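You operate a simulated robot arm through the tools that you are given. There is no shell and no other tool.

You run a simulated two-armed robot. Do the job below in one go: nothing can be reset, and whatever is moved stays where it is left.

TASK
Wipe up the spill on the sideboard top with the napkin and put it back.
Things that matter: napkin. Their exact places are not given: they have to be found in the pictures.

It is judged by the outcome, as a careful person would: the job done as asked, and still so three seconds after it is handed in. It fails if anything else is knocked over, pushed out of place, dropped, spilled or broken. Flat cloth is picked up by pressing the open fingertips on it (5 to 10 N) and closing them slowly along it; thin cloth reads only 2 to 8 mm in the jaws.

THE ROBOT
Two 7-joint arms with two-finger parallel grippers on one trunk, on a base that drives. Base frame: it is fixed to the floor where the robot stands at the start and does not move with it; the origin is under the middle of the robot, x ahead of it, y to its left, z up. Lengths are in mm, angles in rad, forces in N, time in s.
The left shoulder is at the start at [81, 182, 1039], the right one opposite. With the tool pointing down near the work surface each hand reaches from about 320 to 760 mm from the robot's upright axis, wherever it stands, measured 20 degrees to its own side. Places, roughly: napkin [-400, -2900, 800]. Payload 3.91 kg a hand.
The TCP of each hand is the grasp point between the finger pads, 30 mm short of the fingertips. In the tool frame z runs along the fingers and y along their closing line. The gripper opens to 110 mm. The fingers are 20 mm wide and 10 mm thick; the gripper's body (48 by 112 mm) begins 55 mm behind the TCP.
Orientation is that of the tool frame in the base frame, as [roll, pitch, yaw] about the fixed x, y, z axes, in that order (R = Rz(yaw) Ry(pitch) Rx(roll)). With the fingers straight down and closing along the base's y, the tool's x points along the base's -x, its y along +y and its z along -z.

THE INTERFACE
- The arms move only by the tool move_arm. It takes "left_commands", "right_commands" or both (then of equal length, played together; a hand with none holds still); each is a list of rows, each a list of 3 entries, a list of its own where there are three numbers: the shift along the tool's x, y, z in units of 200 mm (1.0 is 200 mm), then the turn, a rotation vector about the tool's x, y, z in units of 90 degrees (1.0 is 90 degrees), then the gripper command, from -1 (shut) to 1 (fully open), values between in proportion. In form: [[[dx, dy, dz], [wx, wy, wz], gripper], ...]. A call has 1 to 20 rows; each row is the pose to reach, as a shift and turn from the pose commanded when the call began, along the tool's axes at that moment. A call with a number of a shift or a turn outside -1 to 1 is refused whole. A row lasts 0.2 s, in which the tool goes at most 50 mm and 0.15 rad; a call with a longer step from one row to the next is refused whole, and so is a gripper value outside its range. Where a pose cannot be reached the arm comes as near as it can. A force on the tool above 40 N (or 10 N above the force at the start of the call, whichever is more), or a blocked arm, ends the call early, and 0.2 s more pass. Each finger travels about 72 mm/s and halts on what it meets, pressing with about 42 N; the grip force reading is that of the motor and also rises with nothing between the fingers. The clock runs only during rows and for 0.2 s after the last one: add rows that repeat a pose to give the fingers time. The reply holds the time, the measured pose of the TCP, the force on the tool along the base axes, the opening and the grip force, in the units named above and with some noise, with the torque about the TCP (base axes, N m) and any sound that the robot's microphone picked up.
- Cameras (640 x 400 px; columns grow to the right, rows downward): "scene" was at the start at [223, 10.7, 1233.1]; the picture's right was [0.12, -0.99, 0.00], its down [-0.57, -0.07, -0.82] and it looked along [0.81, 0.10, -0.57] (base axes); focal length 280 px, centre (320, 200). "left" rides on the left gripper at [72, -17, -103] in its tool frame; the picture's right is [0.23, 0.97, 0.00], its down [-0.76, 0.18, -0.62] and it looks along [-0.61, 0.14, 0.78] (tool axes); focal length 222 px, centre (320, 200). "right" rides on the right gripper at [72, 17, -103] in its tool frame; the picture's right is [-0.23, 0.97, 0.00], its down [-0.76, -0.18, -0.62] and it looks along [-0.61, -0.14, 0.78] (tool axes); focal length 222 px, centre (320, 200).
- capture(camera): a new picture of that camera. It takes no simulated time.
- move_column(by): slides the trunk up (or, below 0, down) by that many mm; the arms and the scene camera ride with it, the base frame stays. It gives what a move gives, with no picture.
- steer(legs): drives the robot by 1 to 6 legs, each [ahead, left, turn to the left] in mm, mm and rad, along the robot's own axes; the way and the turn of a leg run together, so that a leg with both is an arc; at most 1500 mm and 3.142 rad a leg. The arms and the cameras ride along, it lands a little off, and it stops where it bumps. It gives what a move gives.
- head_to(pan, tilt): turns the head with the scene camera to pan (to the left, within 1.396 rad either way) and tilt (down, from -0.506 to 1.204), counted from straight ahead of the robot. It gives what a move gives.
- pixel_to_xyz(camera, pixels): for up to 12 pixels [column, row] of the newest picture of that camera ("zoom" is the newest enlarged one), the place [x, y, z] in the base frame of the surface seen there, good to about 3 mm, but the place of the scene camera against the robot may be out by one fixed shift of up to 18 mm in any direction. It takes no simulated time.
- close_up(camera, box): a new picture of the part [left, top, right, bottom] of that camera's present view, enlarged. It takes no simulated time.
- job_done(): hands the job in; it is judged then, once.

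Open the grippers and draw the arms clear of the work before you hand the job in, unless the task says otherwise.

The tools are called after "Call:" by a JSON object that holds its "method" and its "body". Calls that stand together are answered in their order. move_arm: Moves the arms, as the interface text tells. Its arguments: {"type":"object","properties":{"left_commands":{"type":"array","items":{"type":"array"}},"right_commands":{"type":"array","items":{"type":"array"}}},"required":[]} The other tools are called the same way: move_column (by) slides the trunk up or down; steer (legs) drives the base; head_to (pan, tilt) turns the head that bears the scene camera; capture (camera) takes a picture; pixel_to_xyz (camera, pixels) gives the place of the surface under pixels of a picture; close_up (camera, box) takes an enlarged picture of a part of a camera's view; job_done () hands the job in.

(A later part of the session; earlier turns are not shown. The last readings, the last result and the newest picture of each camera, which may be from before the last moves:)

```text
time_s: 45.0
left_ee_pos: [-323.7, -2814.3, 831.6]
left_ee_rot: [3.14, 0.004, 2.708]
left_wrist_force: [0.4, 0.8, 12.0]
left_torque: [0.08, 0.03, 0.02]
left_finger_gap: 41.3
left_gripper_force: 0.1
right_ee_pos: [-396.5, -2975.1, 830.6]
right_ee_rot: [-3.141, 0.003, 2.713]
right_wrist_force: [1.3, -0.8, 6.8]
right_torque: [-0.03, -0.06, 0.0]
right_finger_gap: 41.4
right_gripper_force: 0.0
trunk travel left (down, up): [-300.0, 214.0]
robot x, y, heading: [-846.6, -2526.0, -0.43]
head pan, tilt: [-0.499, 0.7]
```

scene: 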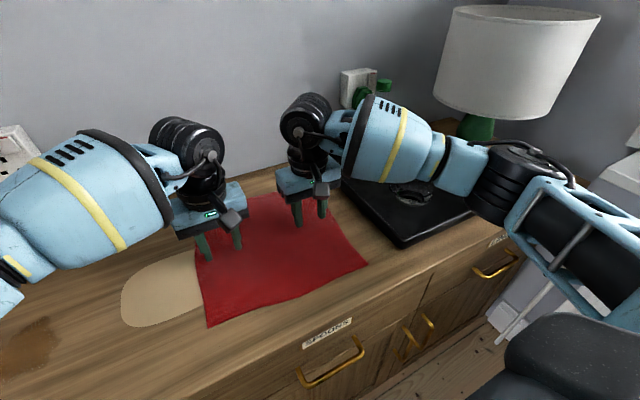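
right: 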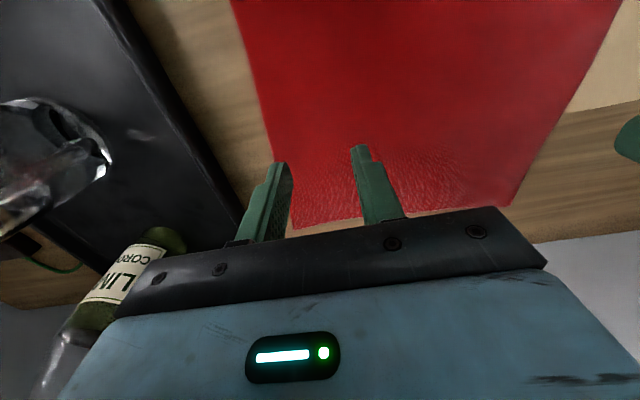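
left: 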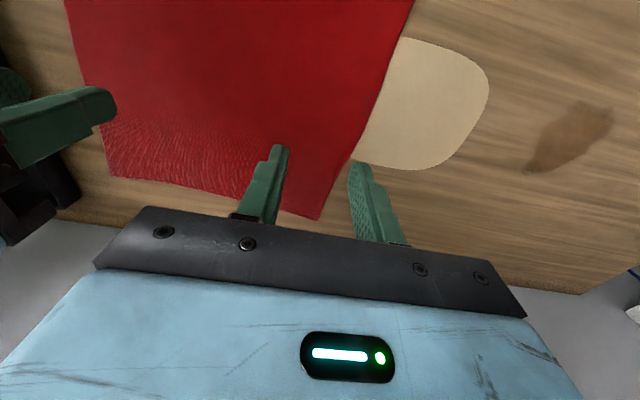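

Contact is 12 N left and 6.8 N right (about 5 N per mm). I ease the left by 0.5 mm and close the right fingers slowly over 2.4 s, then hold.

Call:
{"method": "move_arm", "body": {"right_commands": [[[0, 0, 0], [0, 0, 0], -0.3], [[0, 0, 0], [0, 0, 0], -0.36], [[0, 0, 0], [0, 0, 0], -0.42], [[0, 0, 0], [0, 0, 0], -0.48], [[0, 0, 0], [0, 0, 0], -0.54], [[0, 0, 0], [0, 0, 0], -0.6], [[0, 0, 0], [0, 0, 0], -0.66], [[0, 0, 0], [0, 0, 0], -0.72], [[0, 0, 0], [0, 0, 0], -0.78], [[0, 0, 0], [0, 0, 0], -0.84], [[0, 0, 0], [0, 0, 0], -0.9], [[0, 0, 0], [0, 0, 0], -1], [[0, 0, 0], [0, 0, 0], -1], [[0, 0, 0], [0, 0, 0], -1]], "left_commands": [[[0, 0, -0.0025], [0, 0, 0], -0.25], [[0, 0, -0.0025], [0, 0, 0], -0.25], [[0, 0, -0.0025], [0, 0, 0], -0.25], [[0, 0, -0.0025], [0, 0, 0], -0.25], [[0, 0, -0.0025], [0, 0, 0], -0.25], [[0, 0, -0.0025], [0, 0, 0], -0.25], [[0, 0, -0.0025], [0, 0, 0], -0.25], [[0, 0, -0.0025], [0, 0, 0], -0.25], [[0, 0, -0.0025], [0, 0, 0], -0.25], [[0, 0, -0.0025], [0, 0, 0], -0.25], [[0, 0, -0.0025], [0, 0, 0], -0.25], [[0, 0, -0.0025], [0, 0, 0], -0.25], [[0, 0, -0.0025], [0, 0, 0], -0.25], [[0, 0, -0.0025], [0, 0, 0], -0.25]]}}

Call:
{"method": "capture", "body": {"camera": "scene"}}

Call:
{"method": "capture", "body": {"camera": "right"}}

```text
time_s: 48.0
left_ee_pos: [-325.6, -2813.1, 831.2]
left_ee_rot: [3.141, 0.005, 2.707]
left_wrist_force: [1.1, -5.2, 15.4]
left_torque: [-0.17, 0.04, -0.01]
left_finger_gap: 42.2
left_gripper_force: 0.0
right_ee_pos: [-398.5, -2975.3, 833.1]
right_ee_rot: [3.141, 0.005, 2.713]
right_wrist_force: [-0.8, 3.2, 21.1]
right_torque: [0.19, -0.03, 0.0]
right_finger_gap: 3.0
right_gripper_force: 42.0
trunk travel left (down, up): [-300.0, 214.0]
robot x, y, heading: [-844.5, -2525.0, -0.43]
head pan, tilt: [-0.499, 0.7]
```

```text
taken
```

scene: 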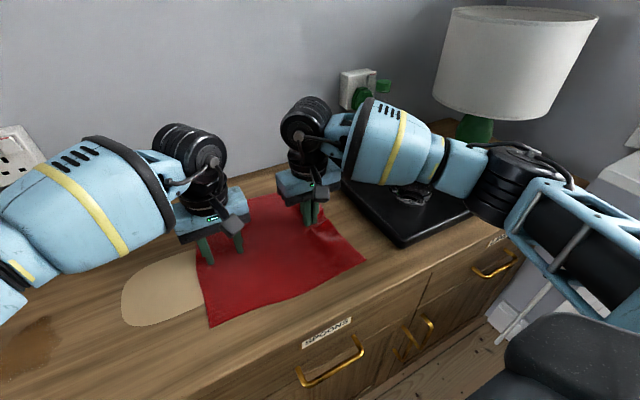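

```text
taken
```

right: 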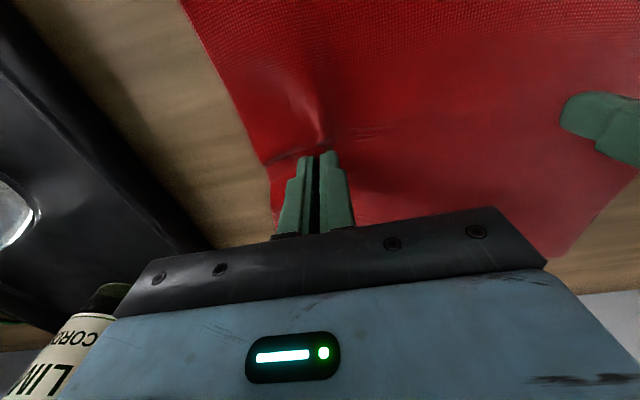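

The right fingers hold a fold (gap 3.0 mm, cloth ridge visible at (315,120)). I relieve the right hand by 2.5 mm and close the left fingers slowly, also eased by 1 mm.

Call:
{"method": "move_arm", "body": {"left_commands": [[[0, 0, -0.005], [0, 0, 0], -0.25], [[0, 0, -0.005], [0, 0, 0], -0.3], [[0, 0, -0.005], [0, 0, 0], -0.36], [[0, 0, -0.005], [0, 0, 0], -0.42], [[0, 0, -0.005], [0, 0, 0], -0.48], [[0, 0, -0.005], [0, 0, 0], -0.54], [[0, 0, -0.005], [0, 0, 0], -0.6], [[0, 0, -0.005], [0, 0, 0], -0.66], [[0, 0, -0.005], [0, 0, 0], -0.72], [[0, 0, -0.005], [0, 0, 0], -0.78], [[0, 0, -0.005], [0, 0, 0], -0.84], [[0, 0, -0.005], [0, 0, 0], -0.9], [[0, 0, -0.005], [0, 0, 0], -1], [[0, 0, -0.005], [0, 0, 0], -1], [[0, 0, -0.005], [0, 0, 0], -1]], "right_commands": [[[0, 0, -0.0125], [0, 0, 0], -1], [[0, 0, -0.0125], [0, 0, 0], -1], [[0, 0, -0.0125], [0, 0, 0], -1], [[0, 0, -0.0125], [0, 0, 0], -1], [[0, 0, -0.0125], [0, 0, 0], -1], [[0, 0, -0.0125], [0, 0, 0], -1], [[0, 0, -0.0125], [0, 0, 0], -1], [[0, 0, -0.0125], [0, 0, 0], -1], [[0, 0, -0.0125], [0, 0, 0], -1], [[0, 0, -0.0125], [0, 0, 0], -1], [[0, 0, -0.0125], [0, 0, 0], -1], [[0, 0, -0.0125], [0, 0, 0], -1], [[0, 0, -0.0125], [0, 0, 0], -1], [[0, 0, -0.0125], [0, 0, 0], -1], [[0, 0, -0.0125], [0, 0, 0], -1]]}}

Call:
{"method": "capture", "body": {"camera": "scene"}}

Call:
{"method": "capture", "body": {"camera": "left"}}

```text
time_s: 51.2
left_ee_pos: [-325.9, -2814.8, 831.4]
left_ee_rot: [3.142, 0.002, 2.708]
left_wrist_force: [-3.2, -6.3, 4.2]
left_torque: [-0.19, 0.12, -0.05]
left_finger_gap: 1.5
left_gripper_force: 42.1
right_ee_pos: [-396.6, -2974.0, 833.9]
right_ee_rot: [3.141, 0.0, 2.711]
right_wrist_force: [1.4, 5.7, 9.3]
right_torque: [0.2, -0.03, 0.02]
right_finger_gap: 1.6
right_gripper_force: 41.8
trunk travel left (down, up): [-300.0, 214.0]
robot x, y, heading: [-841.5, -2525.3, -0.43]
head pan, tilt: [-0.499, 0.7]
```

```text
taken
```

scene: 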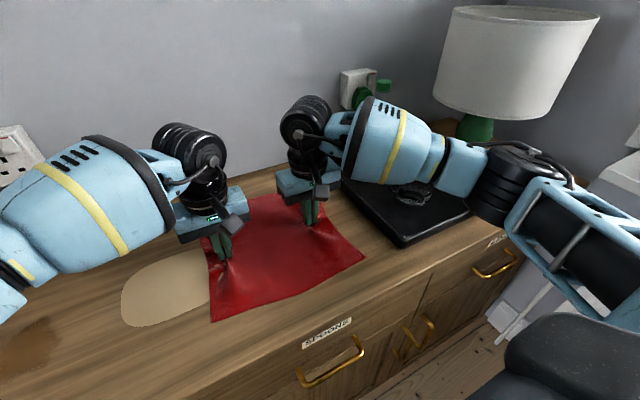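

```text
taken
```

left: 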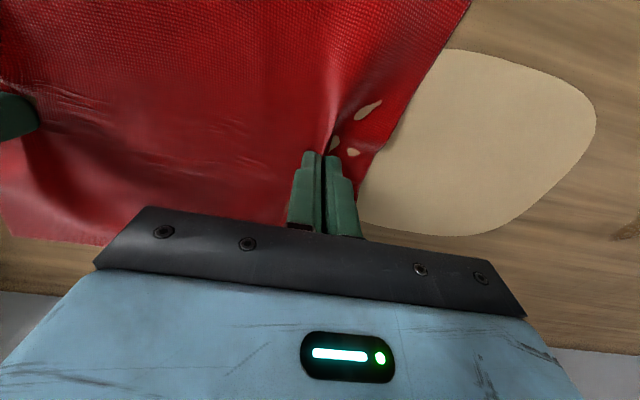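

Both hands hold the cloth (gaps 1.5 mm, opposite sideways forces of about 6 N show it's taut between them). Now I wipe: both hands slide together 200 mm to the left over the beige patch, lightly pressed.

Call:
{"method": "move_arm", "body": {"left_commands": [[[0, 0.05, 0], [0, 0, 0], -1], [[0, 0.13, 0], [0, 0, 0], -1], [[0, 0.22, 0], [0, 0, 0], -1], [[0, 0.31, 0], [0, 0, 0], -1], [[0, 0.4, 0], [0, 0, 0], -1], [[0, 0.5, 0], [0, 0, 0], -1], [[0, 0.6, 0], [0, 0, 0], -1], [[0, 0.7, 0], [0, 0, 0], -1], [[0, 0.8, 0], [0, 0, 0], -1], [[0, 0.9, 0], [0, 0, 0], -1], [[0, 0.98, 0], [0, 0, 0], -1], [[0, 0.98, 0], [0, 0, 0], -1]], "right_commands": [[[0, 0.06, 0], [0, 0, 0], -1], [[0, 0.145, 0], [0, 0, 0], -1], [[0, 0.235, 0], [0, 0, 0], -1], [[0, 0.325, 0], [0, 0, 0], -1], [[0, 0.415, 0], [0, 0, 0], -1], [[0, 0.515, 0], [0, 0, 0], -1], [[0, 0.615, 0], [0, 0, 0], -1], [[0, 0.715, 0], [0, 0, 0], -1], [[0, 0.815, 0], [0, 0, 0], -1], [[0, 0.915, 0], [0, 0, 0], -1], [[0, 0.995, 0], [0, 0, 0], -1], [[0, 0.995, 0], [0, 0, 0], -1]]}}

Call:
{"method": "head_to", "body": {"pan": 0.1, "tilt": 0.85}}

Call:
{"method": "capture", "body": {"camera": "scene"}}

Call:
{"method": "capture", "body": {"camera": "left"}}

Call:
{"method": "capture", "body": {"camera": "right"}}

```text
time_s: 53.8
left_ee_pos: [-243.5, -2635.7, 830.8]
left_ee_rot: [3.139, 0.003, 2.709]
left_wrist_force: [-1.7, -5.7, 5.8]
left_torque: [-0.16, 0.03, -0.05]
left_finger_gap: 1.7
left_gripper_force: 41.7
right_ee_pos: [-314.3, -2793.9, 833.6]
right_ee_rot: [-3.141, 0.003, 2.716]
right_wrist_force: [0.3, 2.6, 8.9]
right_torque: [0.1, -0.06, -0.03]
right_finger_gap: 1.5
right_gripper_force: 41.5
trunk travel left (down, up): [-300.0, 214.0]
robot x, y, heading: [-845.4, -2524.4, -0.43]
head pan, tilt: [-0.499, 0.7]
```

```text
time_s: 54.8
left_ee_pos: [-243.2, -2636.1, 832.3]
left_ee_rot: [3.14, 0.001, 2.71]
left_wrist_force: [-1.3, -3.4, 2.7]
left_torque: [-0.13, 0.02, 0.0]
left_finger_gap: 1.5
left_gripper_force: 41.6
right_ee_pos: [-313.5, -2794.4, 833.1]
right_ee_rot: [3.141, 0.002, 2.712]
right_wrist_force: [0.5, 4.3, 11.0]
right_torque: [0.17, -0.06, 0.0]
right_finger_gap: 1.5
right_gripper_force: 41.4
trunk travel left (down, up): [-300.0, 214.0]
robot x, y, heading: [-838.9, -2527.2, -0.434]
head pan, tilt: [0.099, 0.85]
```

```text
taken
```

scene: 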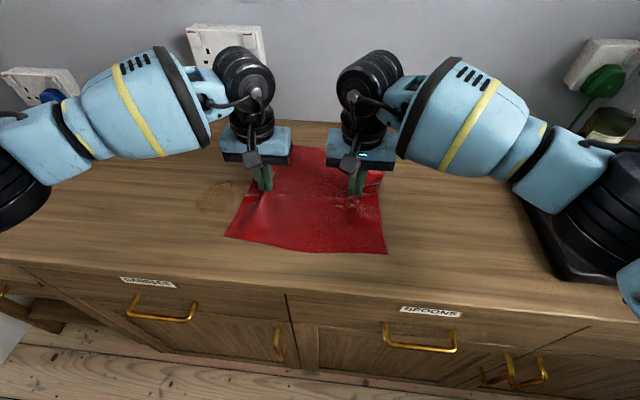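

```text
taken
```

left: 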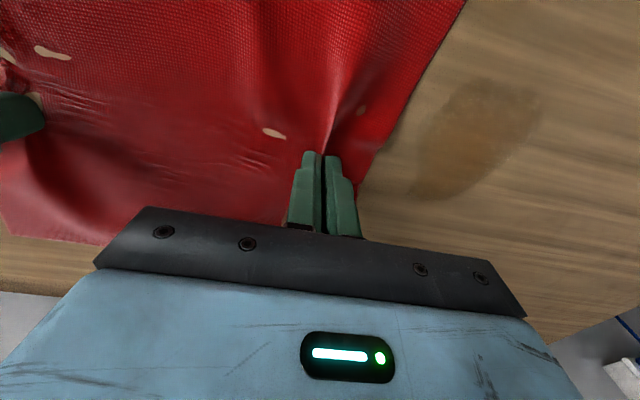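

```text
taken
```

right: 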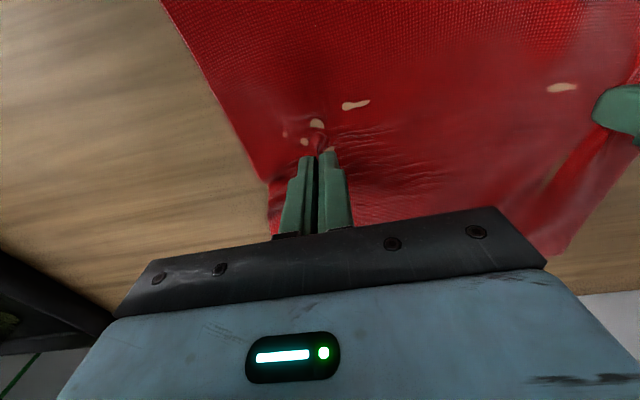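

The cloth slid flat 196 mm to the left; small beige specks show through it, so the patch is now beneath it, and the dark stain at (215,197) is still ahead. I carry on another 118 mm to the left over the dark stain.

Call:
{"method": "move_arm", "body": {"left_commands": [[[0, 0.08, 0.002], [0, 0, 0], -1], [[0, 0.17, 0.002], [0, 0, 0], -1], [[0, 0.26, 0.002], [0, 0, 0], -1], [[0, 0.35, 0.002], [0, 0, 0], -1], [[0, 0.44, 0.002], [0, 0, 0], -1], [[0, 0.52, 0.002], [0, 0, 0], -1], [[0, 0.59, 0.002], [0, 0, 0], -1], [[0, 0.59, 0.002], [0, 0, 0], -1]], "right_commands": [[[0, 0.08, 0], [0, 0, 0], -1], [[0, 0.17, 0], [0, 0, 0], -1], [[0, 0.26, 0], [0, 0, 0], -1], [[0, 0.35, 0], [0, 0, 0], -1], [[0, 0.44, 0], [0, 0, 0], -1], [[0, 0.52, 0], [0, 0, 0], -1], [[0, 0.59, 0], [0, 0, 0], -1], [[0, 0.59, 0], [0, 0, 0], -1]]}}

Call:
{"method": "capture", "body": {"camera": "scene"}}

Call:
{"method": "capture", "body": {"camera": "right"}}

Call:
{"method": "capture", "body": {"camera": "left"}}

```text
time_s: 56.6
left_ee_pos: [-193.2, -2528.0, 831.4]
left_ee_rot: [3.14, 0.003, 2.709]
left_wrist_force: [-3.6, -5.6, 12.4]
left_torque: [-0.18, 0.16, -0.01]
left_finger_gap: 1.6
left_gripper_force: 41.7
right_ee_pos: [-263.6, -2685.6, 832.4]
right_ee_rot: [3.141, 0.002, 2.716]
right_wrist_force: [2.2, 3.4, 1.0]
right_torque: [0.12, -0.06, 0.0]
right_finger_gap: 1.8
right_gripper_force: 41.6
trunk travel left (down, up): [-300.0, 214.0]
robot x, y, heading: [-846.7, -2525.8, -0.429]
head pan, tilt: [0.099, 0.85]
```

```text
taken
```

scene: 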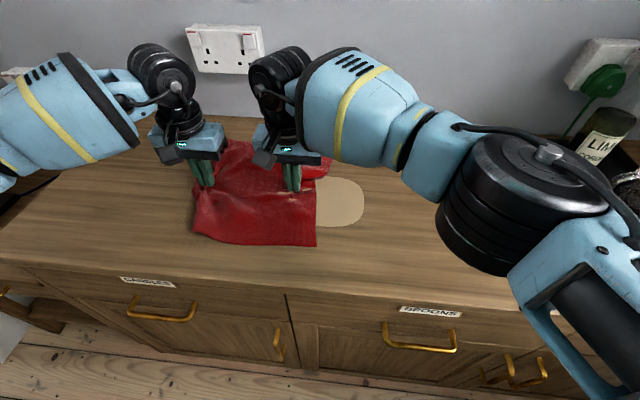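

```text
taken
```

right: 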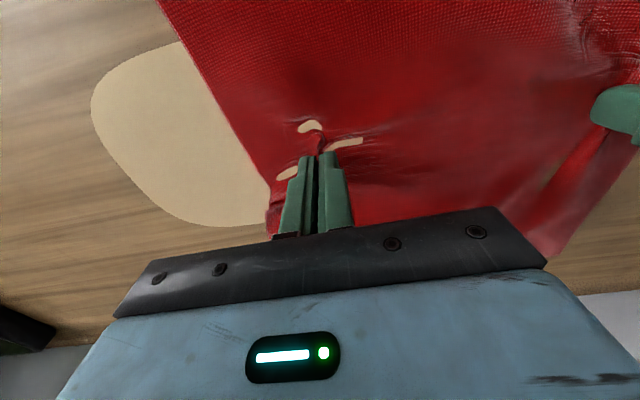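

```text
taken
```

left: 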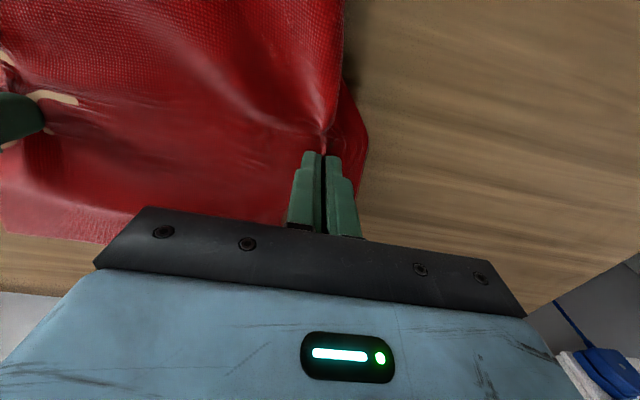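

The cloth now covers where the dark stain was (left hand at u≈2378), while the beige patch at (345,200) reappeared unchanged behind it, so it looks like a fixed pale mark rather than liquid. I scrub with both hands together over the stain in short overlapping strokes.

Call:
{"method": "move_arm", "body": {"left_commands": [[[0, -0.15, 0], [0, 0, 0], -1], [[0, -0.3, 0], [0, 0, 0], -1], [[0.12, -0.3, 0], [0, 0, 0], -1], [[0.12, -0.15, 0], [0, 0, 0], -1], [[0.12, 0, 0], [0, 0, 0], -1], [[0.25, 0, 0], [0, 0, 0], -1], [[0.25, -0.15, 0], [0, 0, 0], -1], [[0.25, -0.3, 0], [0, 0, 0], -1], [[0.37, -0.3, 0], [0, 0, 0], -1], [[0.37, -0.15, 0], [0, 0, 0], -1], [[0.37, 0, 0], [0, 0, 0], -1], [[0.25, 0, 0], [0, 0, 0], -1], [[0.12, 0, 0], [0, 0, 0], -1], [[0, 0, 0], [0, 0, 0], -1], [[-0.1, 0, 0], [0, 0, 0], -1], [[-0.1, -0.15, 0], [0, 0, 0], -1], [[-0.1, -0.3, 0], [0, 0, 0], -1], [[0, -0.3, 0], [0, 0, 0], -1], [[0, -0.15, 0], [0, 0, 0], -1], [[0, 0, 0], [0, 0, 0], -1]], "right_commands": [[[0, -0.15, 0.0025], [0, 0, 0], -1], [[0, -0.3, 0.0025], [0, 0, 0], -1], [[0.12, -0.3, 0.0025], [0, 0, 0], -1], [[0.12, -0.15, 0.0025], [0, 0, 0], -1], [[0.12, 0, 0.0025], [0, 0, 0], -1], [[0.25, 0, 0.0025], [0, 0, 0], -1], [[0.25, -0.15, 0.0025], [0, 0, 0], -1], [[0.25, -0.3, 0.0025], [0, 0, 0], -1], [[0.37, -0.3, 0.0025], [0, 0, 0], -1], [[0.37, -0.15, 0.0025], [0, 0, 0], -1], [[0.37, 0, 0.0025], [0, 0, 0], -1], [[0.25, 0, 0.0025], [0, 0, 0], -1], [[0.12, 0, 0.0025], [0, 0, 0], -1], [[0, 0, 0.0025], [0, 0, 0], -1], [[-0.1, 0, 0.0025], [0, 0, 0], -1], [[-0.1, -0.15, 0.0025], [0, 0, 0], -1], [[-0.1, -0.3, 0.0025], [0, 0, 0], -1], [[0, -0.3, 0.0025], [0, 0, 0], -1], [[0, -0.15, 0.0025], [0, 0, 0], -1], [[0, 0, 0.0025], [0, 0, 0], -1]]}}

Call:
{"method": "capture", "body": {"camera": "scene"}}

Call:
{"method": "capture", "body": {"camera": "left"}}

```text
time_s: 60.8
left_ee_pos: [-192.6, -2528.0, 831.5]
left_ee_rot: [-3.141, 0.003, 2.707]
left_wrist_force: [0.1, 0.6, 4.0]
left_torque: [0.03, 0.0, 0.0]
left_finger_gap: 1.6
left_gripper_force: 41.3
right_ee_pos: [-265.5, -2681.9, 833.0]
right_ee_rot: [-3.14, 0.002, 2.711]
right_wrist_force: [0.6, 0.8, -0.1]
right_torque: [0.03, -0.02, 0.02]
right_finger_gap: 1.5
right_gripper_force: 41.5
trunk travel left (down, up): [-300.0, 214.0]
robot x, y, heading: [-843.0, -2526.5, -0.43]
head pan, tilt: [0.099, 0.85]
```

```text
taken
```

scene: 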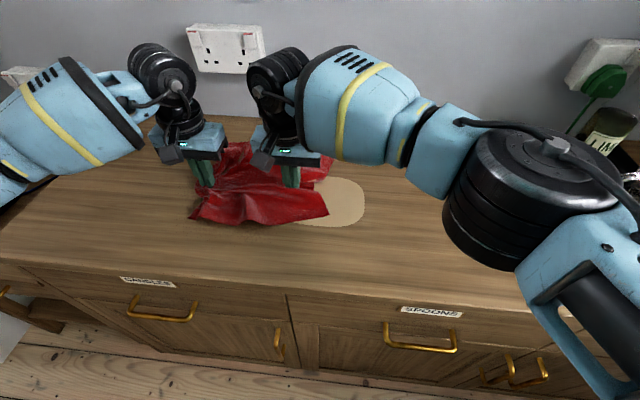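

```text
taken
```

left: 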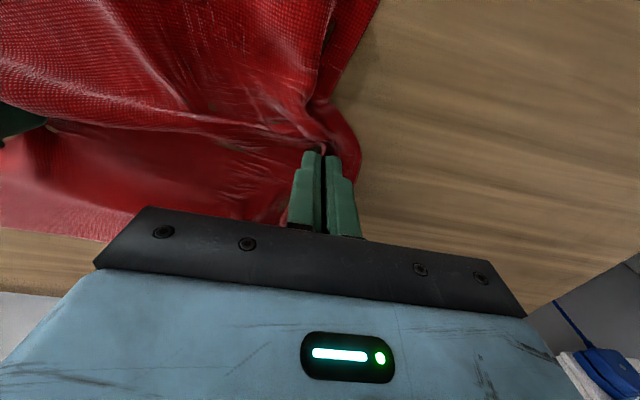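

The cloth wrinkled a bit at its front, and the stain area is under it. I slide both hands back 200 mm to the right (wiping on the way) to see what is left of the stain.

Call:
{"method": "move_arm", "body": {"left_commands": [[[0, -0.08, 0], [0, 0, 0], -1], [[0, -0.17, 0], [0, 0, 0], -1], [[0, -0.26, 0], [0, 0, 0], -1], [[0, -0.35, 0], [0, 0, 0], -1], [[0, -0.45, 0], [0, 0, 0], -1], [[0, -0.55, 0], [0, 0, 0], -1], [[0, -0.65, 0], [0, 0, 0], -1], [[0, -0.75, 0], [0, 0, 0], -1], [[0, -0.85, 0], [0, 0, 0], -1], [[0, -0.95, 0], [0, 0, 0], -1], [[0, -0.98, 0], [0, 0, 0], -1]], "right_commands": [[[0, -0.1, 0], [0, 0, 0], -1], [[0, -0.19, 0], [0, 0, 0], -1], [[0, -0.28, 0], [0, 0, 0], -1], [[0, -0.37, 0], [0, 0, 0], -1], [[0, -0.47, 0], [0, 0, 0], -1], [[0, -0.57, 0], [0, 0, 0], -1], [[0, -0.67, 0], [0, 0, 0], -1], [[0, -0.77, 0], [0, 0, 0], -1], [[0, -0.87, 0], [0, 0, 0], -1], [[0, -0.97, 0], [0, 0, 0], -1], [[0, -1.0, 0], [0, 0, 0], -1]]}}

Call:
{"method": "capture", "body": {"camera": "scene"}}

Call:
{"method": "capture", "body": {"camera": "left"}}

```text
time_s: 63.2
left_ee_pos: [-275.8, -2705.9, 831.8]
left_ee_rot: [-3.141, 0.004, 2.709]
left_wrist_force: [0.3, 1.5, 15.7]
left_torque: [0.07, -0.02, -0.07]
left_finger_gap: 1.4
left_gripper_force: 41.4
right_ee_pos: [-347.3, -2867.3, 833.1]
right_ee_rot: [-3.139, 0.003, 2.713]
right_wrist_force: [3.2, 5.5, 0.9]
right_torque: [0.17, -0.1, 0.05]
right_finger_gap: 1.5
right_gripper_force: 41.1
trunk travel left (down, up): [-300.0, 214.0]
robot x, y, heading: [-845.5, -2526.1, -0.429]
head pan, tilt: [0.099, 0.85]
```

```text
taken
```

scene: 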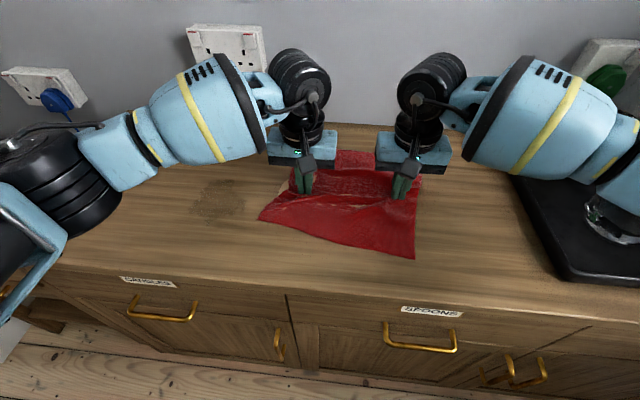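

```text
taken
```

left: 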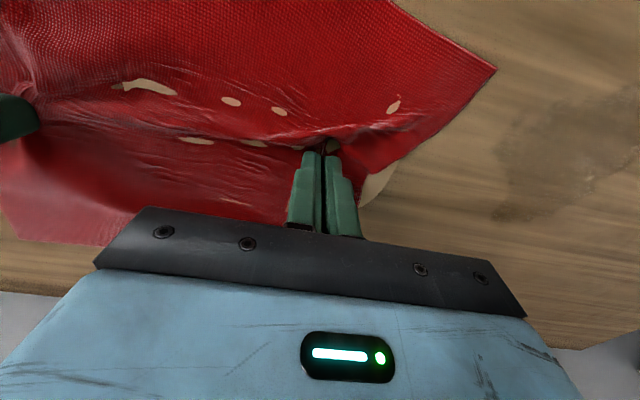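

The stain at (215,200) is visibly paler, so the wiping works on it; the beige patch is unchanged. I zoom in on the residue.

Call:
{"method": "close_up", "body": {"camera": "scene", "box": [140, 140, 300, 240]}}

Call:
{"method": "pixel_to_xyz", "body": {"camera": "zoom", "pixels": [[220, 240], [400, 240], [310, 160], [310, 330], [380, 180], [400, 310]]}}

```text
4.00 times, centred on (220, 190) of scene
```

zoom: 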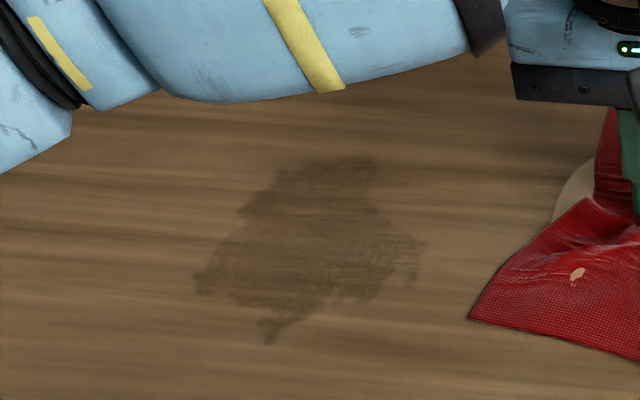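

```text
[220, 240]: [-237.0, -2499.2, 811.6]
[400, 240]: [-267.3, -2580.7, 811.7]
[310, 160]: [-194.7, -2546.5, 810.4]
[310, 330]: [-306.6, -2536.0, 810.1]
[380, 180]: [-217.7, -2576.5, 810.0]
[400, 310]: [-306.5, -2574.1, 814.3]
```

The residue spans about u 2366–2453, n −891…−785 with a faint wet look. I wipe again: pressed strokes along the board over it at three levels (n≈-840, -820, -800).

Call:
{"method": "move_arm", "body": {"left_commands": [[[0.06, 0.15, 0], [0, 0, 0], -1], [[0.12, 0.3, 0], [0, 0, 0], -1], [[0.175, 0.45, 0], [0, 0, 0], -1], [[0.175, 0.6, 0], [0, 0, 0], -1], [[0.175, 0.75, 0], [0, 0, 0], -1], [[0.175, 0.9, 0], [0, 0, 0], -1], [[0.175, 1.0, 0], [0, 0, 0], -1], [[0.175, 0.85, 0], [0, 0, 0], -1], [[0.175, 0.7, 0], [0, 0, 0], -1], [[0.175, 0.55, 0], [0, 0, 0], -1], [[0.275, 0.55, 0], [0, 0, 0], -1], [[0.275, 0.7, 0], [0, 0, 0], -1], [[0.275, 0.85, 0], [0, 0, 0], -1], [[0.275, 1.0, 0], [0, 0, 0], -1], [[0.375, 1.0, 0], [0, 0, 0], -1], [[0.375, 0.85, 0], [0, 0, 0], -1], [[0.375, 0.7, 0], [0, 0, 0], -1], [[0.375, 0.55, 0], [0, 0, 0], -1]], "right_commands": [[[0.06, 0.15, 0], [0, 0, 0], -1], [[0.12, 0.3, 0], [0, 0, 0], -1], [[0.175, 0.45, 0], [0, 0, 0], -1], [[0.175, 0.6, 0], [0, 0, 0], -1], [[0.175, 0.75, 0], [0, 0, 0], -1], [[0.175, 0.9, 0], [0, 0, 0], -1], [[0.175, 1.0, 0], [0, 0, 0], -1], [[0.175, 0.85, 0], [0, 0, 0], -1], [[0.175, 0.7, 0], [0, 0, 0], -1], [[0.175, 0.55, 0], [0, 0, 0], -1], [[0.275, 0.55, 0], [0, 0, 0], -1], [[0.275, 0.7, 0], [0, 0, 0], -1], [[0.275, 0.85, 0], [0, 0, 0], -1], [[0.275, 1.0, 0], [0, 0, 0], -1], [[0.375, 1.0, 0], [0, 0, 0], -1], [[0.375, 0.85, 0], [0, 0, 0], -1], [[0.375, 0.7, 0], [0, 0, 0], -1], [[0.375, 0.55, 0], [0, 0, 0], -1]]}}

Call:
{"method": "capture", "body": {"camera": "scene"}}

Call:
{"method": "capture", "body": {"camera": "left"}}

```text
time_s: 67.0
left_ee_pos: [-298.1, -2575.7, 834.7]
left_ee_rot: [3.139, 0.002, 2.708]
left_wrist_force: [-1.8, -4.0, 0.1]
left_torque: [-0.11, 0.05, -0.06]
left_finger_gap: 1.5
left_gripper_force: 41.8
right_ee_pos: [-372.7, -2735.9, 830.6]
right_ee_rot: [-3.141, 0.003, 2.712]
right_wrist_force: [2.6, 3.3, 11.6]
right_torque: [0.04, -0.17, 0.05]
right_finger_gap: 1.4
right_gripper_force: 41.9
trunk travel left (down, up): [-300.0, 214.0]
robot x, y, heading: [-847.2, -2526.5, -0.433]
head pan, tilt: [0.099, 0.85]
```

```text
taken
```

scene: 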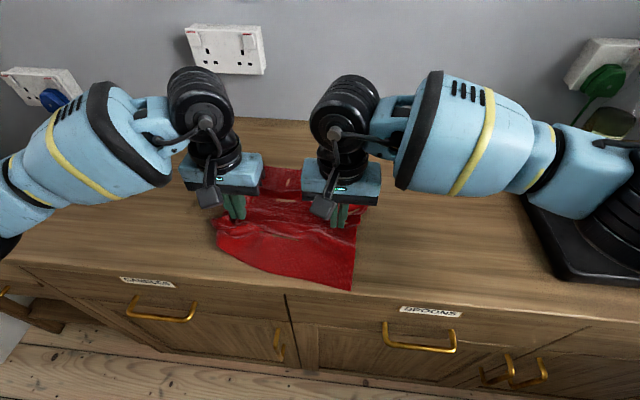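

```text
taken
```

left: 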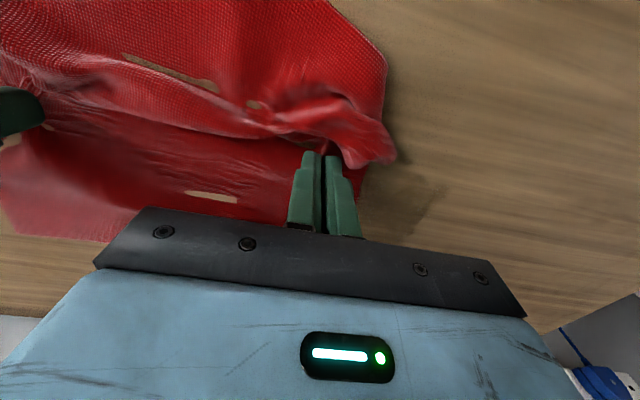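

The left hand eased off to 0 N (z=834.7) during those strokes. I press it 2 mm lower and wipe the back levels (n≈-860, -880, -900), then slide right to look.

Call:
{"method": "move_arm", "body": {"left_commands": [[[-0.15, 0.05, 0.01], [0, 0, 0], -1], [[-0.3, 0.1, 0.012], [0, 0, 0], -1], [[-0.3, 0.25, 0.012], [0, 0, 0], -1], [[-0.3, 0.4, 0.012], [0, 0, 0], -1], [[-0.3, 0.5, 0.012], [0, 0, 0], -1], [[-0.4, 0.5, 0.012], [0, 0, 0], -1], [[-0.4, 0.35, 0.012], [0, 0, 0], -1], [[-0.4, 0.2, 0.012], [0, 0, 0], -1], [[-0.4, 0.05, 0.012], [0, 0, 0], -1], [[-0.5, 0.05, 0.012], [0, 0, 0], -1], [[-0.5, 0.2, 0.012], [0, 0, 0], -1], [[-0.5, 0.35, 0.012], [0, 0, 0], -1], [[-0.5, 0.5, 0.012], [0, 0, 0], -1], [[-0.35, 0.5, 0.012], [0, 0, 0], -1], [[-0.2, 0.4, 0.012], [0, 0, 0], -1], [[-0.2, 0.2, 0.012], [0, 0, 0], -1], [[-0.2, 0, 0.012], [0, 0, 0], -1], [[-0.2, -0.2, 0.012], [0, 0, 0], -1], [[-0.2, -0.4, 0.012], [0, 0, 0], -1], [[-0.2, -0.5, 0.012], [0, 0, 0], -1]], "right_commands": [[[-0.15, 0.05, 0], [0, 0, 0], -1], [[-0.3, 0.1, 0], [0, 0, 0], -1], [[-0.3, 0.25, 0], [0, 0, 0], -1], [[-0.3, 0.4, 0], [0, 0, 0], -1], [[-0.3, 0.5, 0], [0, 0, 0], -1], [[-0.4, 0.5, 0], [0, 0, 0], -1], [[-0.4, 0.35, 0], [0, 0, 0], -1], [[-0.4, 0.2, 0], [0, 0, 0], -1], [[-0.4, 0.05, 0], [0, 0, 0], -1], [[-0.5, 0.05, 0], [0, 0, 0], -1], [[-0.5, 0.2, 0], [0, 0, 0], -1], [[-0.5, 0.35, 0], [0, 0, 0], -1], [[-0.5, 0.5, 0], [0, 0, 0], -1], [[-0.35, 0.5, 0], [0, 0, 0], -1], [[-0.2, 0.4, 0], [0, 0, 0], -1], [[-0.2, 0.2, 0], [0, 0, 0], -1], [[-0.2, 0, 0], [0, 0, 0], -1], [[-0.2, -0.2, 0], [0, 0, 0], -1], [[-0.2, -0.4, 0], [0, 0, 0], -1], [[-0.2, -0.5, 0], [0, 0, 0], -1]]}}

Call:
{"method": "capture", "body": {"camera": "scene"}}

Call:
{"method": "close_up", "body": {"camera": "scene", "box": [140, 140, 300, 240]}}

Call:
{"method": "capture", "body": {"camera": "left"}}

```text
time_s: 69.8
left_ee_pos: [-176.1, -2550.1, 833.0]
left_ee_rot: [-3.109, 0.014, 2.683]
left_wrist_force: [-7.6, -24.1, 0.5]
left_torque: [-0.78, 0.22, -0.11]
left_finger_gap: 1.8
left_gripper_force: 41.8
right_ee_pos: [-237.9, -2747.6, 830.7]
right_ee_rot: [3.099, -0.018, 2.629]
right_wrist_force: [8.3, 29.9, 17.4]
right_torque: [0.76, -0.31, 0.19]
right_finger_gap: 1.1
right_gripper_force: 40.8
right hand out of reach, approached as far as the arm can: row 13
trunk travel left (down, up): [-300.0, 214.0]
robot x, y, heading: [-843.7, -2526.7, -0.428]
head pan, tilt: [0.099, 0.85]
stopped in row 13 (left hand): the force on the tool passed its limit at 59 N (the readings are from after the stop); the commanded pose is now the measured one
```

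```text
taken
```

scene: 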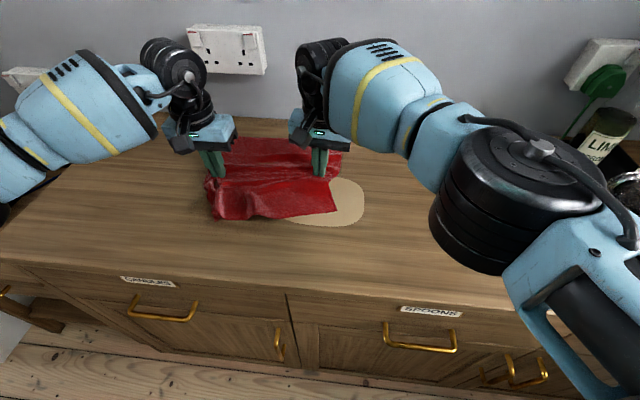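

```text
4.00 times, centred on (220, 190) of scene
```

zoom: 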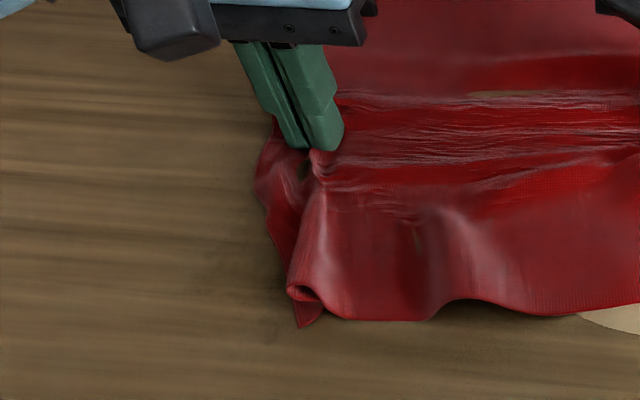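

```text
taken
```

left: 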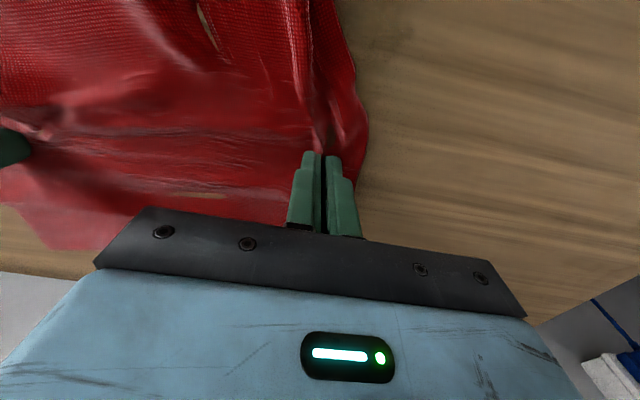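

The right hand reached its limit at the back level, stretching the cloth to about 206 mm between the hands (59 N) and twisting both hands slightly. I bring the hands back together to 175 mm spacing at n≈-880 and square them up.

Call:
{"method": "move_arm", "body": {"left_commands": [[[0.035, -0.008, 0], [-0.007, 0.003, -0.006], -1], [[0.07, -0.015, 0], [-0.014, 0.006, -0.012], -1], [[0.105, -0.023, 0], [-0.0208, 0.009, -0.019], -1], [[0.105, -0.023, 0], [-0.0208, 0.009, -0.019], -1]], "right_commands": [[[0.08, 0.04, 0], [0.009, -0.004, -0.018], -1], [[0.16, 0.08, 0], [0.018, -0.008, -0.036], -1], [[0.245, 0.115, 0], [0.027, -0.0115, -0.0535], -1], [[0.245, 0.115, 0], [0.027, -0.0115, -0.0535], -1]]}}

Call:
{"method": "capture", "body": {"camera": "scene"}}

Call:
{"method": "capture", "body": {"camera": "right"}}

```text
time_s: 70.8
left_ee_pos: [-193.5, -2539.3, 831.7]
left_ee_rot: [3.129, -0.003, 2.725]
left_wrist_force: [4.8, 2.1, 14.1]
left_torque: [0.03, -0.18, -0.03]
left_finger_gap: 1.5
left_gripper_force: 41.2
right_ee_pos: [-268.1, -2706.8, 831.5]
right_ee_rot: [-3.125, 0.005, 2.712]
right_wrist_force: [0.0, 0.0, 3.2]
right_torque: [-0.01, 0.0, -0.05]
right_finger_gap: 1.2
right_gripper_force: 40.9
trunk travel left (down, up): [-300.0, 214.0]
robot x, y, heading: [-845.7, -2528.0, -0.432]
head pan, tilt: [0.099, 0.85]
```

```text
taken
```

scene: 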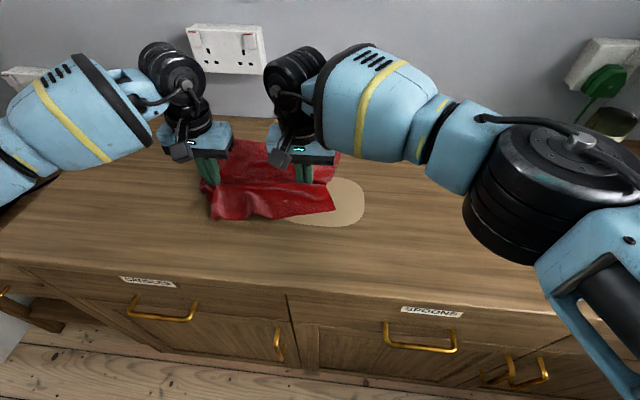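

```text
taken
```

right: 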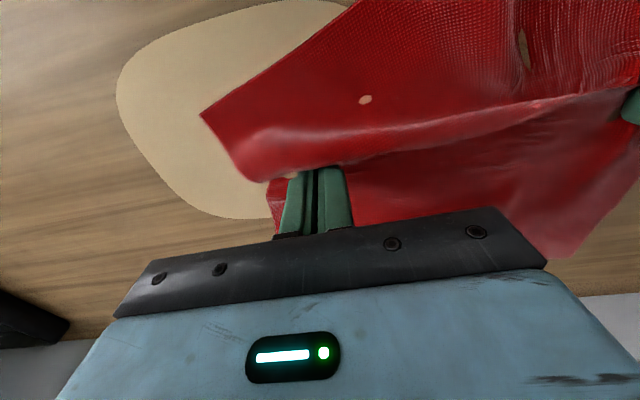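

Tension is gone and both hands are square again. I slide both 190 mm to the right to uncover the stain area and look.

Call:
{"method": "move_arm", "body": {"left_commands": [[[0, -0.12, 0], [0, 0, 0], -1], [[0, -0.26, 0], [0, 0, 0], -1], [[0, -0.4, 0], [0, 0, 0], -1], [[0, -0.54, 0], [0, 0, 0], -1], [[0, -0.68, 0], [0, 0, 0], -1], [[0, -0.82, 0], [0, 0, 0], -1], [[0, -0.95, 0], [0, 0, 0], -1]], "right_commands": [[[0, -0.12, 0], [0, 0, 0], -1], [[0, -0.26, 0], [0, 0, 0], -1], [[0, -0.4, 0], [0, 0, 0], -1], [[0, -0.54, 0], [0, 0, 0], -1], [[0, -0.68, 0], [0, 0, 0], -1], [[0, -0.82, 0], [0, 0, 0], -1], [[0, -0.95, 0], [0, 0, 0], -1]]}}

Call:
{"method": "capture", "body": {"camera": "scene"}}

Call:
{"method": "close_up", "body": {"camera": "scene", "box": [140, 140, 300, 240]}}

Call:
{"method": "capture", "body": {"camera": "right"}}

```text
time_s: 72.4
left_ee_pos: [-271.0, -2711.9, 831.0]
left_ee_rot: [3.136, 0.002, 2.722]
left_wrist_force: [3.7, 9.7, 34.8]
left_torque: [0.28, -0.11, -0.01]
left_finger_gap: 1.6
left_gripper_force: 41.3
right_ee_pos: [-352.2, -2877.8, 835.4]
right_ee_rot: [-3.127, 0.007, 2.714]
right_wrist_force: [0.6, 2.7, 0.1]
right_torque: [0.08, -0.03, 0.01]
right_finger_gap: 1.3
right_gripper_force: 41.8
trunk travel left (down, up): [-300.0, 214.0]
robot x, y, heading: [-843.0, -2522.3, -0.432]
head pan, tilt: [0.099, 0.85]
```

```text
taken
```

scene: 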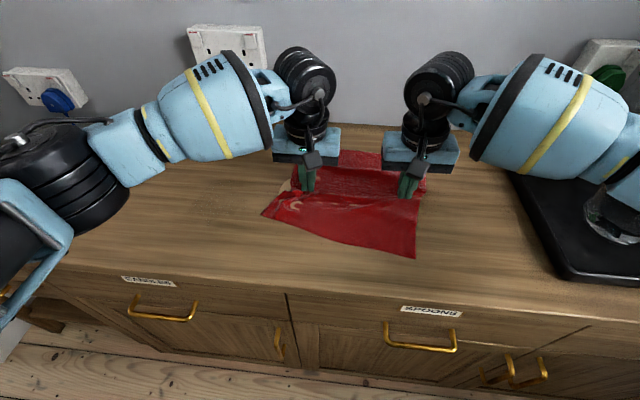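

```text
4.00 times, centred on (220, 190) of scene
```

zoom: 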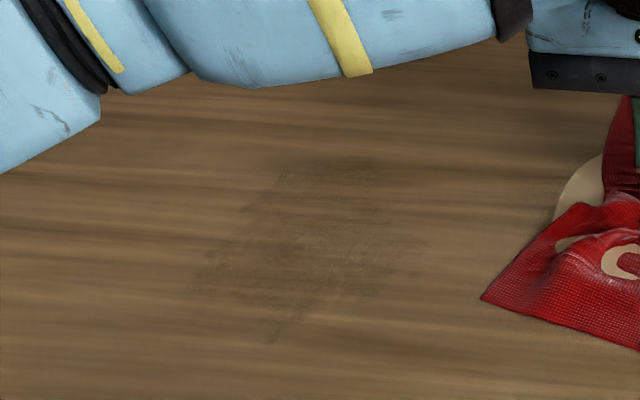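

```text
taken
```

right: 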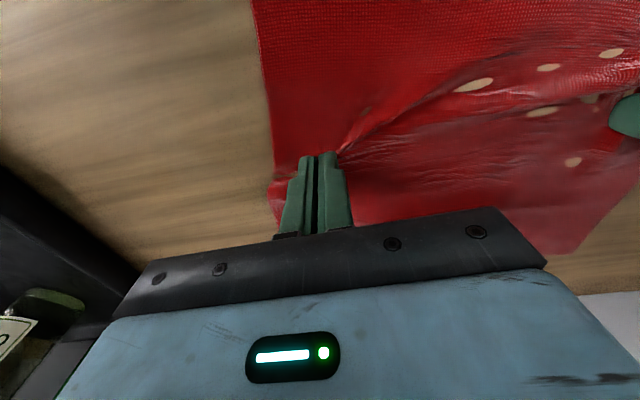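

Only a very faint trace of the stain is left at (300,240) in the zoom. The left hand presses 35 N, so I raise it 3 mm and make another set of strokes over the area.

Call:
{"method": "move_arm", "body": {"left_commands": [[[0.06, 0.2, -0.015], [0, 0, 0], -1], [[0.12, 0.4, -0.015], [0, 0, 0], -1], [[0.18, 0.6, -0.015], [0, 0, 0], -1], [[0.2, 0.8, -0.015], [0, 0, 0], -1], [[0.2, 1.0, -0.015], [0, 0, 0], -1], [[0.2, 0.8, -0.015], [0, 0, 0], -1], [[0.2, 0.6, -0.015], [0, 0, 0], -1], [[0.1, 0.6, -0.015], [0, 0, 0], -1], [[0.1, 0.8, -0.015], [0, 0, 0], -1], [[0.1, 1.0, -0.015], [0, 0, 0], -1], [[0.2, 1.0, -0.015], [0, 0, 0], -1], [[0.3, 1.0, -0.015], [0, 0, 0], -1], [[0.3, 0.8, -0.015], [0, 0, 0], -1], [[0.3, 0.6, -0.015], [0, 0, 0], -1], [[0.4, 0.6, -0.015], [0, 0, 0], -1], [[0.4, 0.8, -0.015], [0, 0, 0], -1], [[0.4, 1.0, -0.015], [0, 0, 0], -1], [[0.25, 1.0, -0.015], [0, 0, 0], -1]], "right_commands": [[[0.06, 0.2, 0.008], [0, 0, 0], -1], [[0.12, 0.4, 0.008], [0, 0, 0], -1], [[0.18, 0.6, 0.008], [0, 0, 0], -1], [[0.2, 0.8, 0.008], [0, 0, 0], -1], [[0.2, 1.0, 0.008], [0, 0, 0], -1], [[0.2, 0.8, 0.008], [0, 0, 0], -1], [[0.2, 0.6, 0.008], [0, 0, 0], -1], [[0.1, 0.6, 0.008], [0, 0, 0], -1], [[0.1, 0.8, 0.008], [0, 0, 0], -1], [[0.1, 1.0, 0.008], [0, 0, 0], -1], [[0.2, 1.0, 0.008], [0, 0, 0], -1], [[0.3, 1.0, 0.008], [0, 0, 0], -1], [[0.3, 0.8, 0.008], [0, 0, 0], -1], [[0.3, 0.6, 0.008], [0, 0, 0], -1], [[0.4, 0.6, 0.008], [0, 0, 0], -1], [[0.4, 0.8, 0.008], [0, 0, 0], -1], [[0.4, 1.0, 0.008], [0, 0, 0], -1], [[0.25, 1.0, 0.008], [0, 0, 0], -1]]}}

Call:
{"method": "capture", "body": {"camera": "scene"}}

```text
time_s: 76.2
left_ee_pos: [-234.9, -2511.5, 833.2]
left_ee_rot: [3.131, -0.005, 2.72]
left_wrist_force: [0.3, -0.8, 0.5]
left_torque: [-0.03, 0.02, -0.03]
left_finger_gap: 1.4
left_gripper_force: 41.7
right_ee_pos: [-310.8, -2675.1, 830.9]
right_ee_rot: [-3.13, 0.006, 2.715]
right_wrist_force: [-2.0, 3.8, 21.4]
right_torque: [0.3, -0.05, 0.03]
right_finger_gap: 1.1
right_gripper_force: 41.6
trunk travel left (down, up): [-300.0, 214.0]
robot x, y, heading: [-844.2, -2524.9, -0.429]
head pan, tilt: [0.099, 0.85]
```

```text
taken
```

scene: 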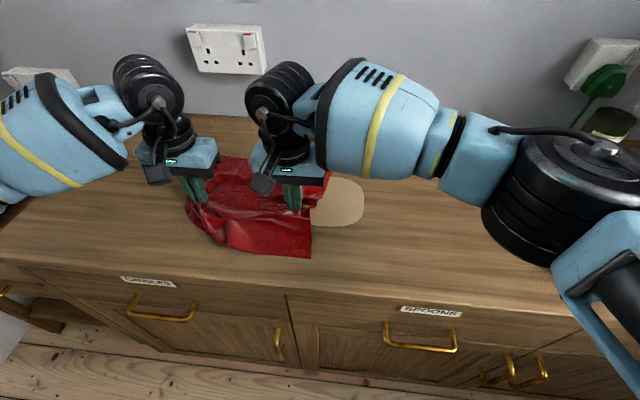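

The left hand now presses only 0.5 N at the stain because of a slight tilt. I square it, press 2.5 mm lower and scrub more strokes, then slide right.

Call:
{"method": "move_arm", "body": {"left_commands": [[[0, 0, 0.0125], [0.0067, -0.003, 0], -1], [[0, -0.2, 0.0125], [0.0067, -0.003, 0], -1], [[0, -0.4, 0.0125], [0.0067, -0.003, 0], -1], [[-0.1, -0.4, 0.0125], [0.0067, -0.003, 0], -1], [[-0.1, -0.2, 0.0125], [0.0067, -0.003, 0], -1], [[-0.1, 0.02, 0.0125], [0.0067, -0.003, 0], -1], [[-0.2, 0.02, 0.0125], [0.0067, -0.003, 0], -1], [[-0.2, -0.2, 0.0125], [0.0067, -0.003, 0], -1], [[-0.2, -0.4, 0.0125], [0.0067, -0.003, 0], -1], [[0.0, -0.4, 0.0125], [0.0067, -0.003, 0], -1], [[0.1, -0.4, 0.0125], [0.0067, -0.003, 0], -1], [[0.1, -0.2, 0.0125], [0.0067, -0.003, 0], -1], [[0.1, 0.02, 0.0125], [0.0067, -0.003, 0], -1], [[0.0, 0.02, 0.0125], [0.0067, -0.003, 0], -1], [[-0.1, -0.1, 0.0125], [0.0067, -0.003, 0], -1], [[-0.2, -0.3, 0.0125], [0.0067, -0.003, 0], -1], [[-0.2, -0.5, 0.01], [0.0067, -0.003, 0], -1], [[-0.2, -0.7, 0.007], [0.0067, -0.003, 0], -1], [[-0.2, -0.9, 0.005], [0.0067, -0.003, 0], -1], [[-0.2, -1.0, 0.005], [0.0067, -0.003, 0], -1]], "right_commands": [[[0, 0, -0.01], [-0.0074, 0.003, 0], -1], [[0, -0.2, -0.01], [-0.0074, 0.003, 0], -1], [[0, -0.4, -0.01], [-0.0074, 0.003, 0], -1], [[-0.1, -0.4, -0.01], [-0.0074, 0.003, 0], -1], [[-0.1, -0.2, -0.01], [-0.0074, 0.003, 0], -1], [[-0.1, 0.02, -0.01], [-0.0074, 0.003, 0], -1], [[-0.2, 0.02, -0.01], [-0.0074, 0.003, 0], -1], [[-0.2, -0.2, -0.01], [-0.0074, 0.003, 0], -1], [[-0.2, -0.4, -0.01], [-0.0074, 0.003, 0], -1], [[0.0, -0.4, -0.01], [-0.0074, 0.003, 0], -1], [[0.1, -0.4, -0.01], [-0.0074, 0.003, 0], -1], [[0.1, -0.2, -0.01], [-0.0074, 0.003, 0], -1], [[0.1, 0.02, -0.01], [-0.0074, 0.003, 0], -1], [[0.0, 0.02, -0.01], [-0.0074, 0.003, 0], -1], [[-0.1, -0.1, -0.01], [-0.0074, 0.003, 0], -1], [[-0.2, -0.3, -0.01], [-0.0074, 0.003, 0], -1], [[-0.2, -0.5, -0.01], [-0.0074, 0.003, 0], -1], [[-0.2, -0.7, -0.01], [-0.0074, 0.003, 0], -1], [[-0.2, -0.9, -0.01], [-0.0074, 0.003, 0], -1], [[-0.2, -1.0, -0.01], [-0.0074, 0.003, 0], -1]]}}

Call:
{"method": "capture", "body": {"camera": "scene"}}

Call:
{"method": "close_up", "body": {"camera": "scene", "box": [140, 140, 300, 240]}}

Call:
{"method": "capture", "body": {"camera": "left"}}

```text
time_s: 80.4
left_ee_pos: [-279.5, -2708.7, 831.2]
left_ee_rot: [-3.14, 0.001, 2.722]
left_wrist_force: [0.3, 2.1, 13.5]
left_torque: [0.08, -0.05, 0.03]
left_finger_gap: 1.7
left_gripper_force: 41.6
right_ee_pos: [-355.9, -2872.0, 833.9]
right_ee_rot: [-3.138, 0.003, 2.713]
right_wrist_force: [1.8, 1.9, 0.3]
right_torque: [0.04, -0.02, -0.03]
right_finger_gap: 1.2
right_gripper_force: 41.3
trunk travel left (down, up): [-300.0, 214.0]
robot x, y, heading: [-847.4, -2523.3, -0.428]
head pan, tilt: [0.099, 0.85]
```

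```text
taken
```

scene: 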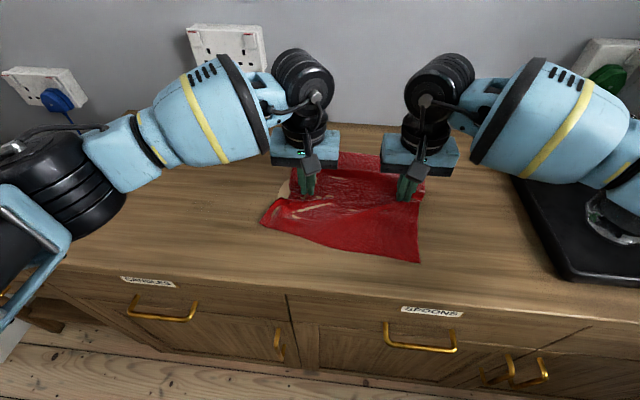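

```text
4.00 times, centred on (220, 190) of scene
```

zoom: 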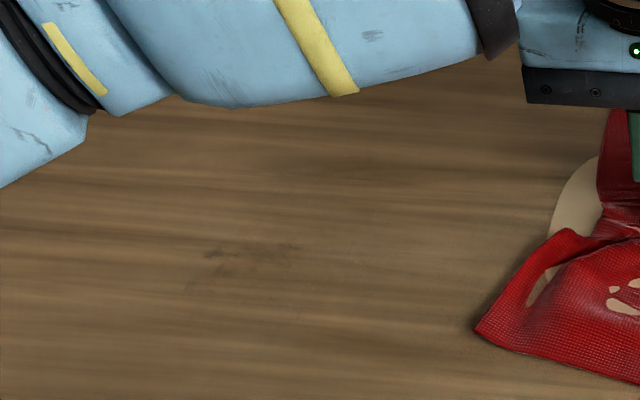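

```text
taken
```

left: 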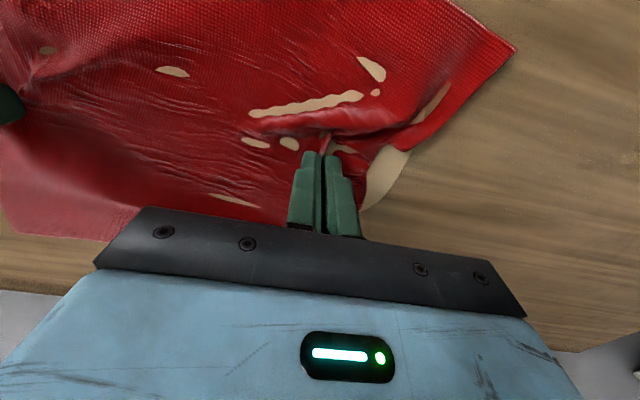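

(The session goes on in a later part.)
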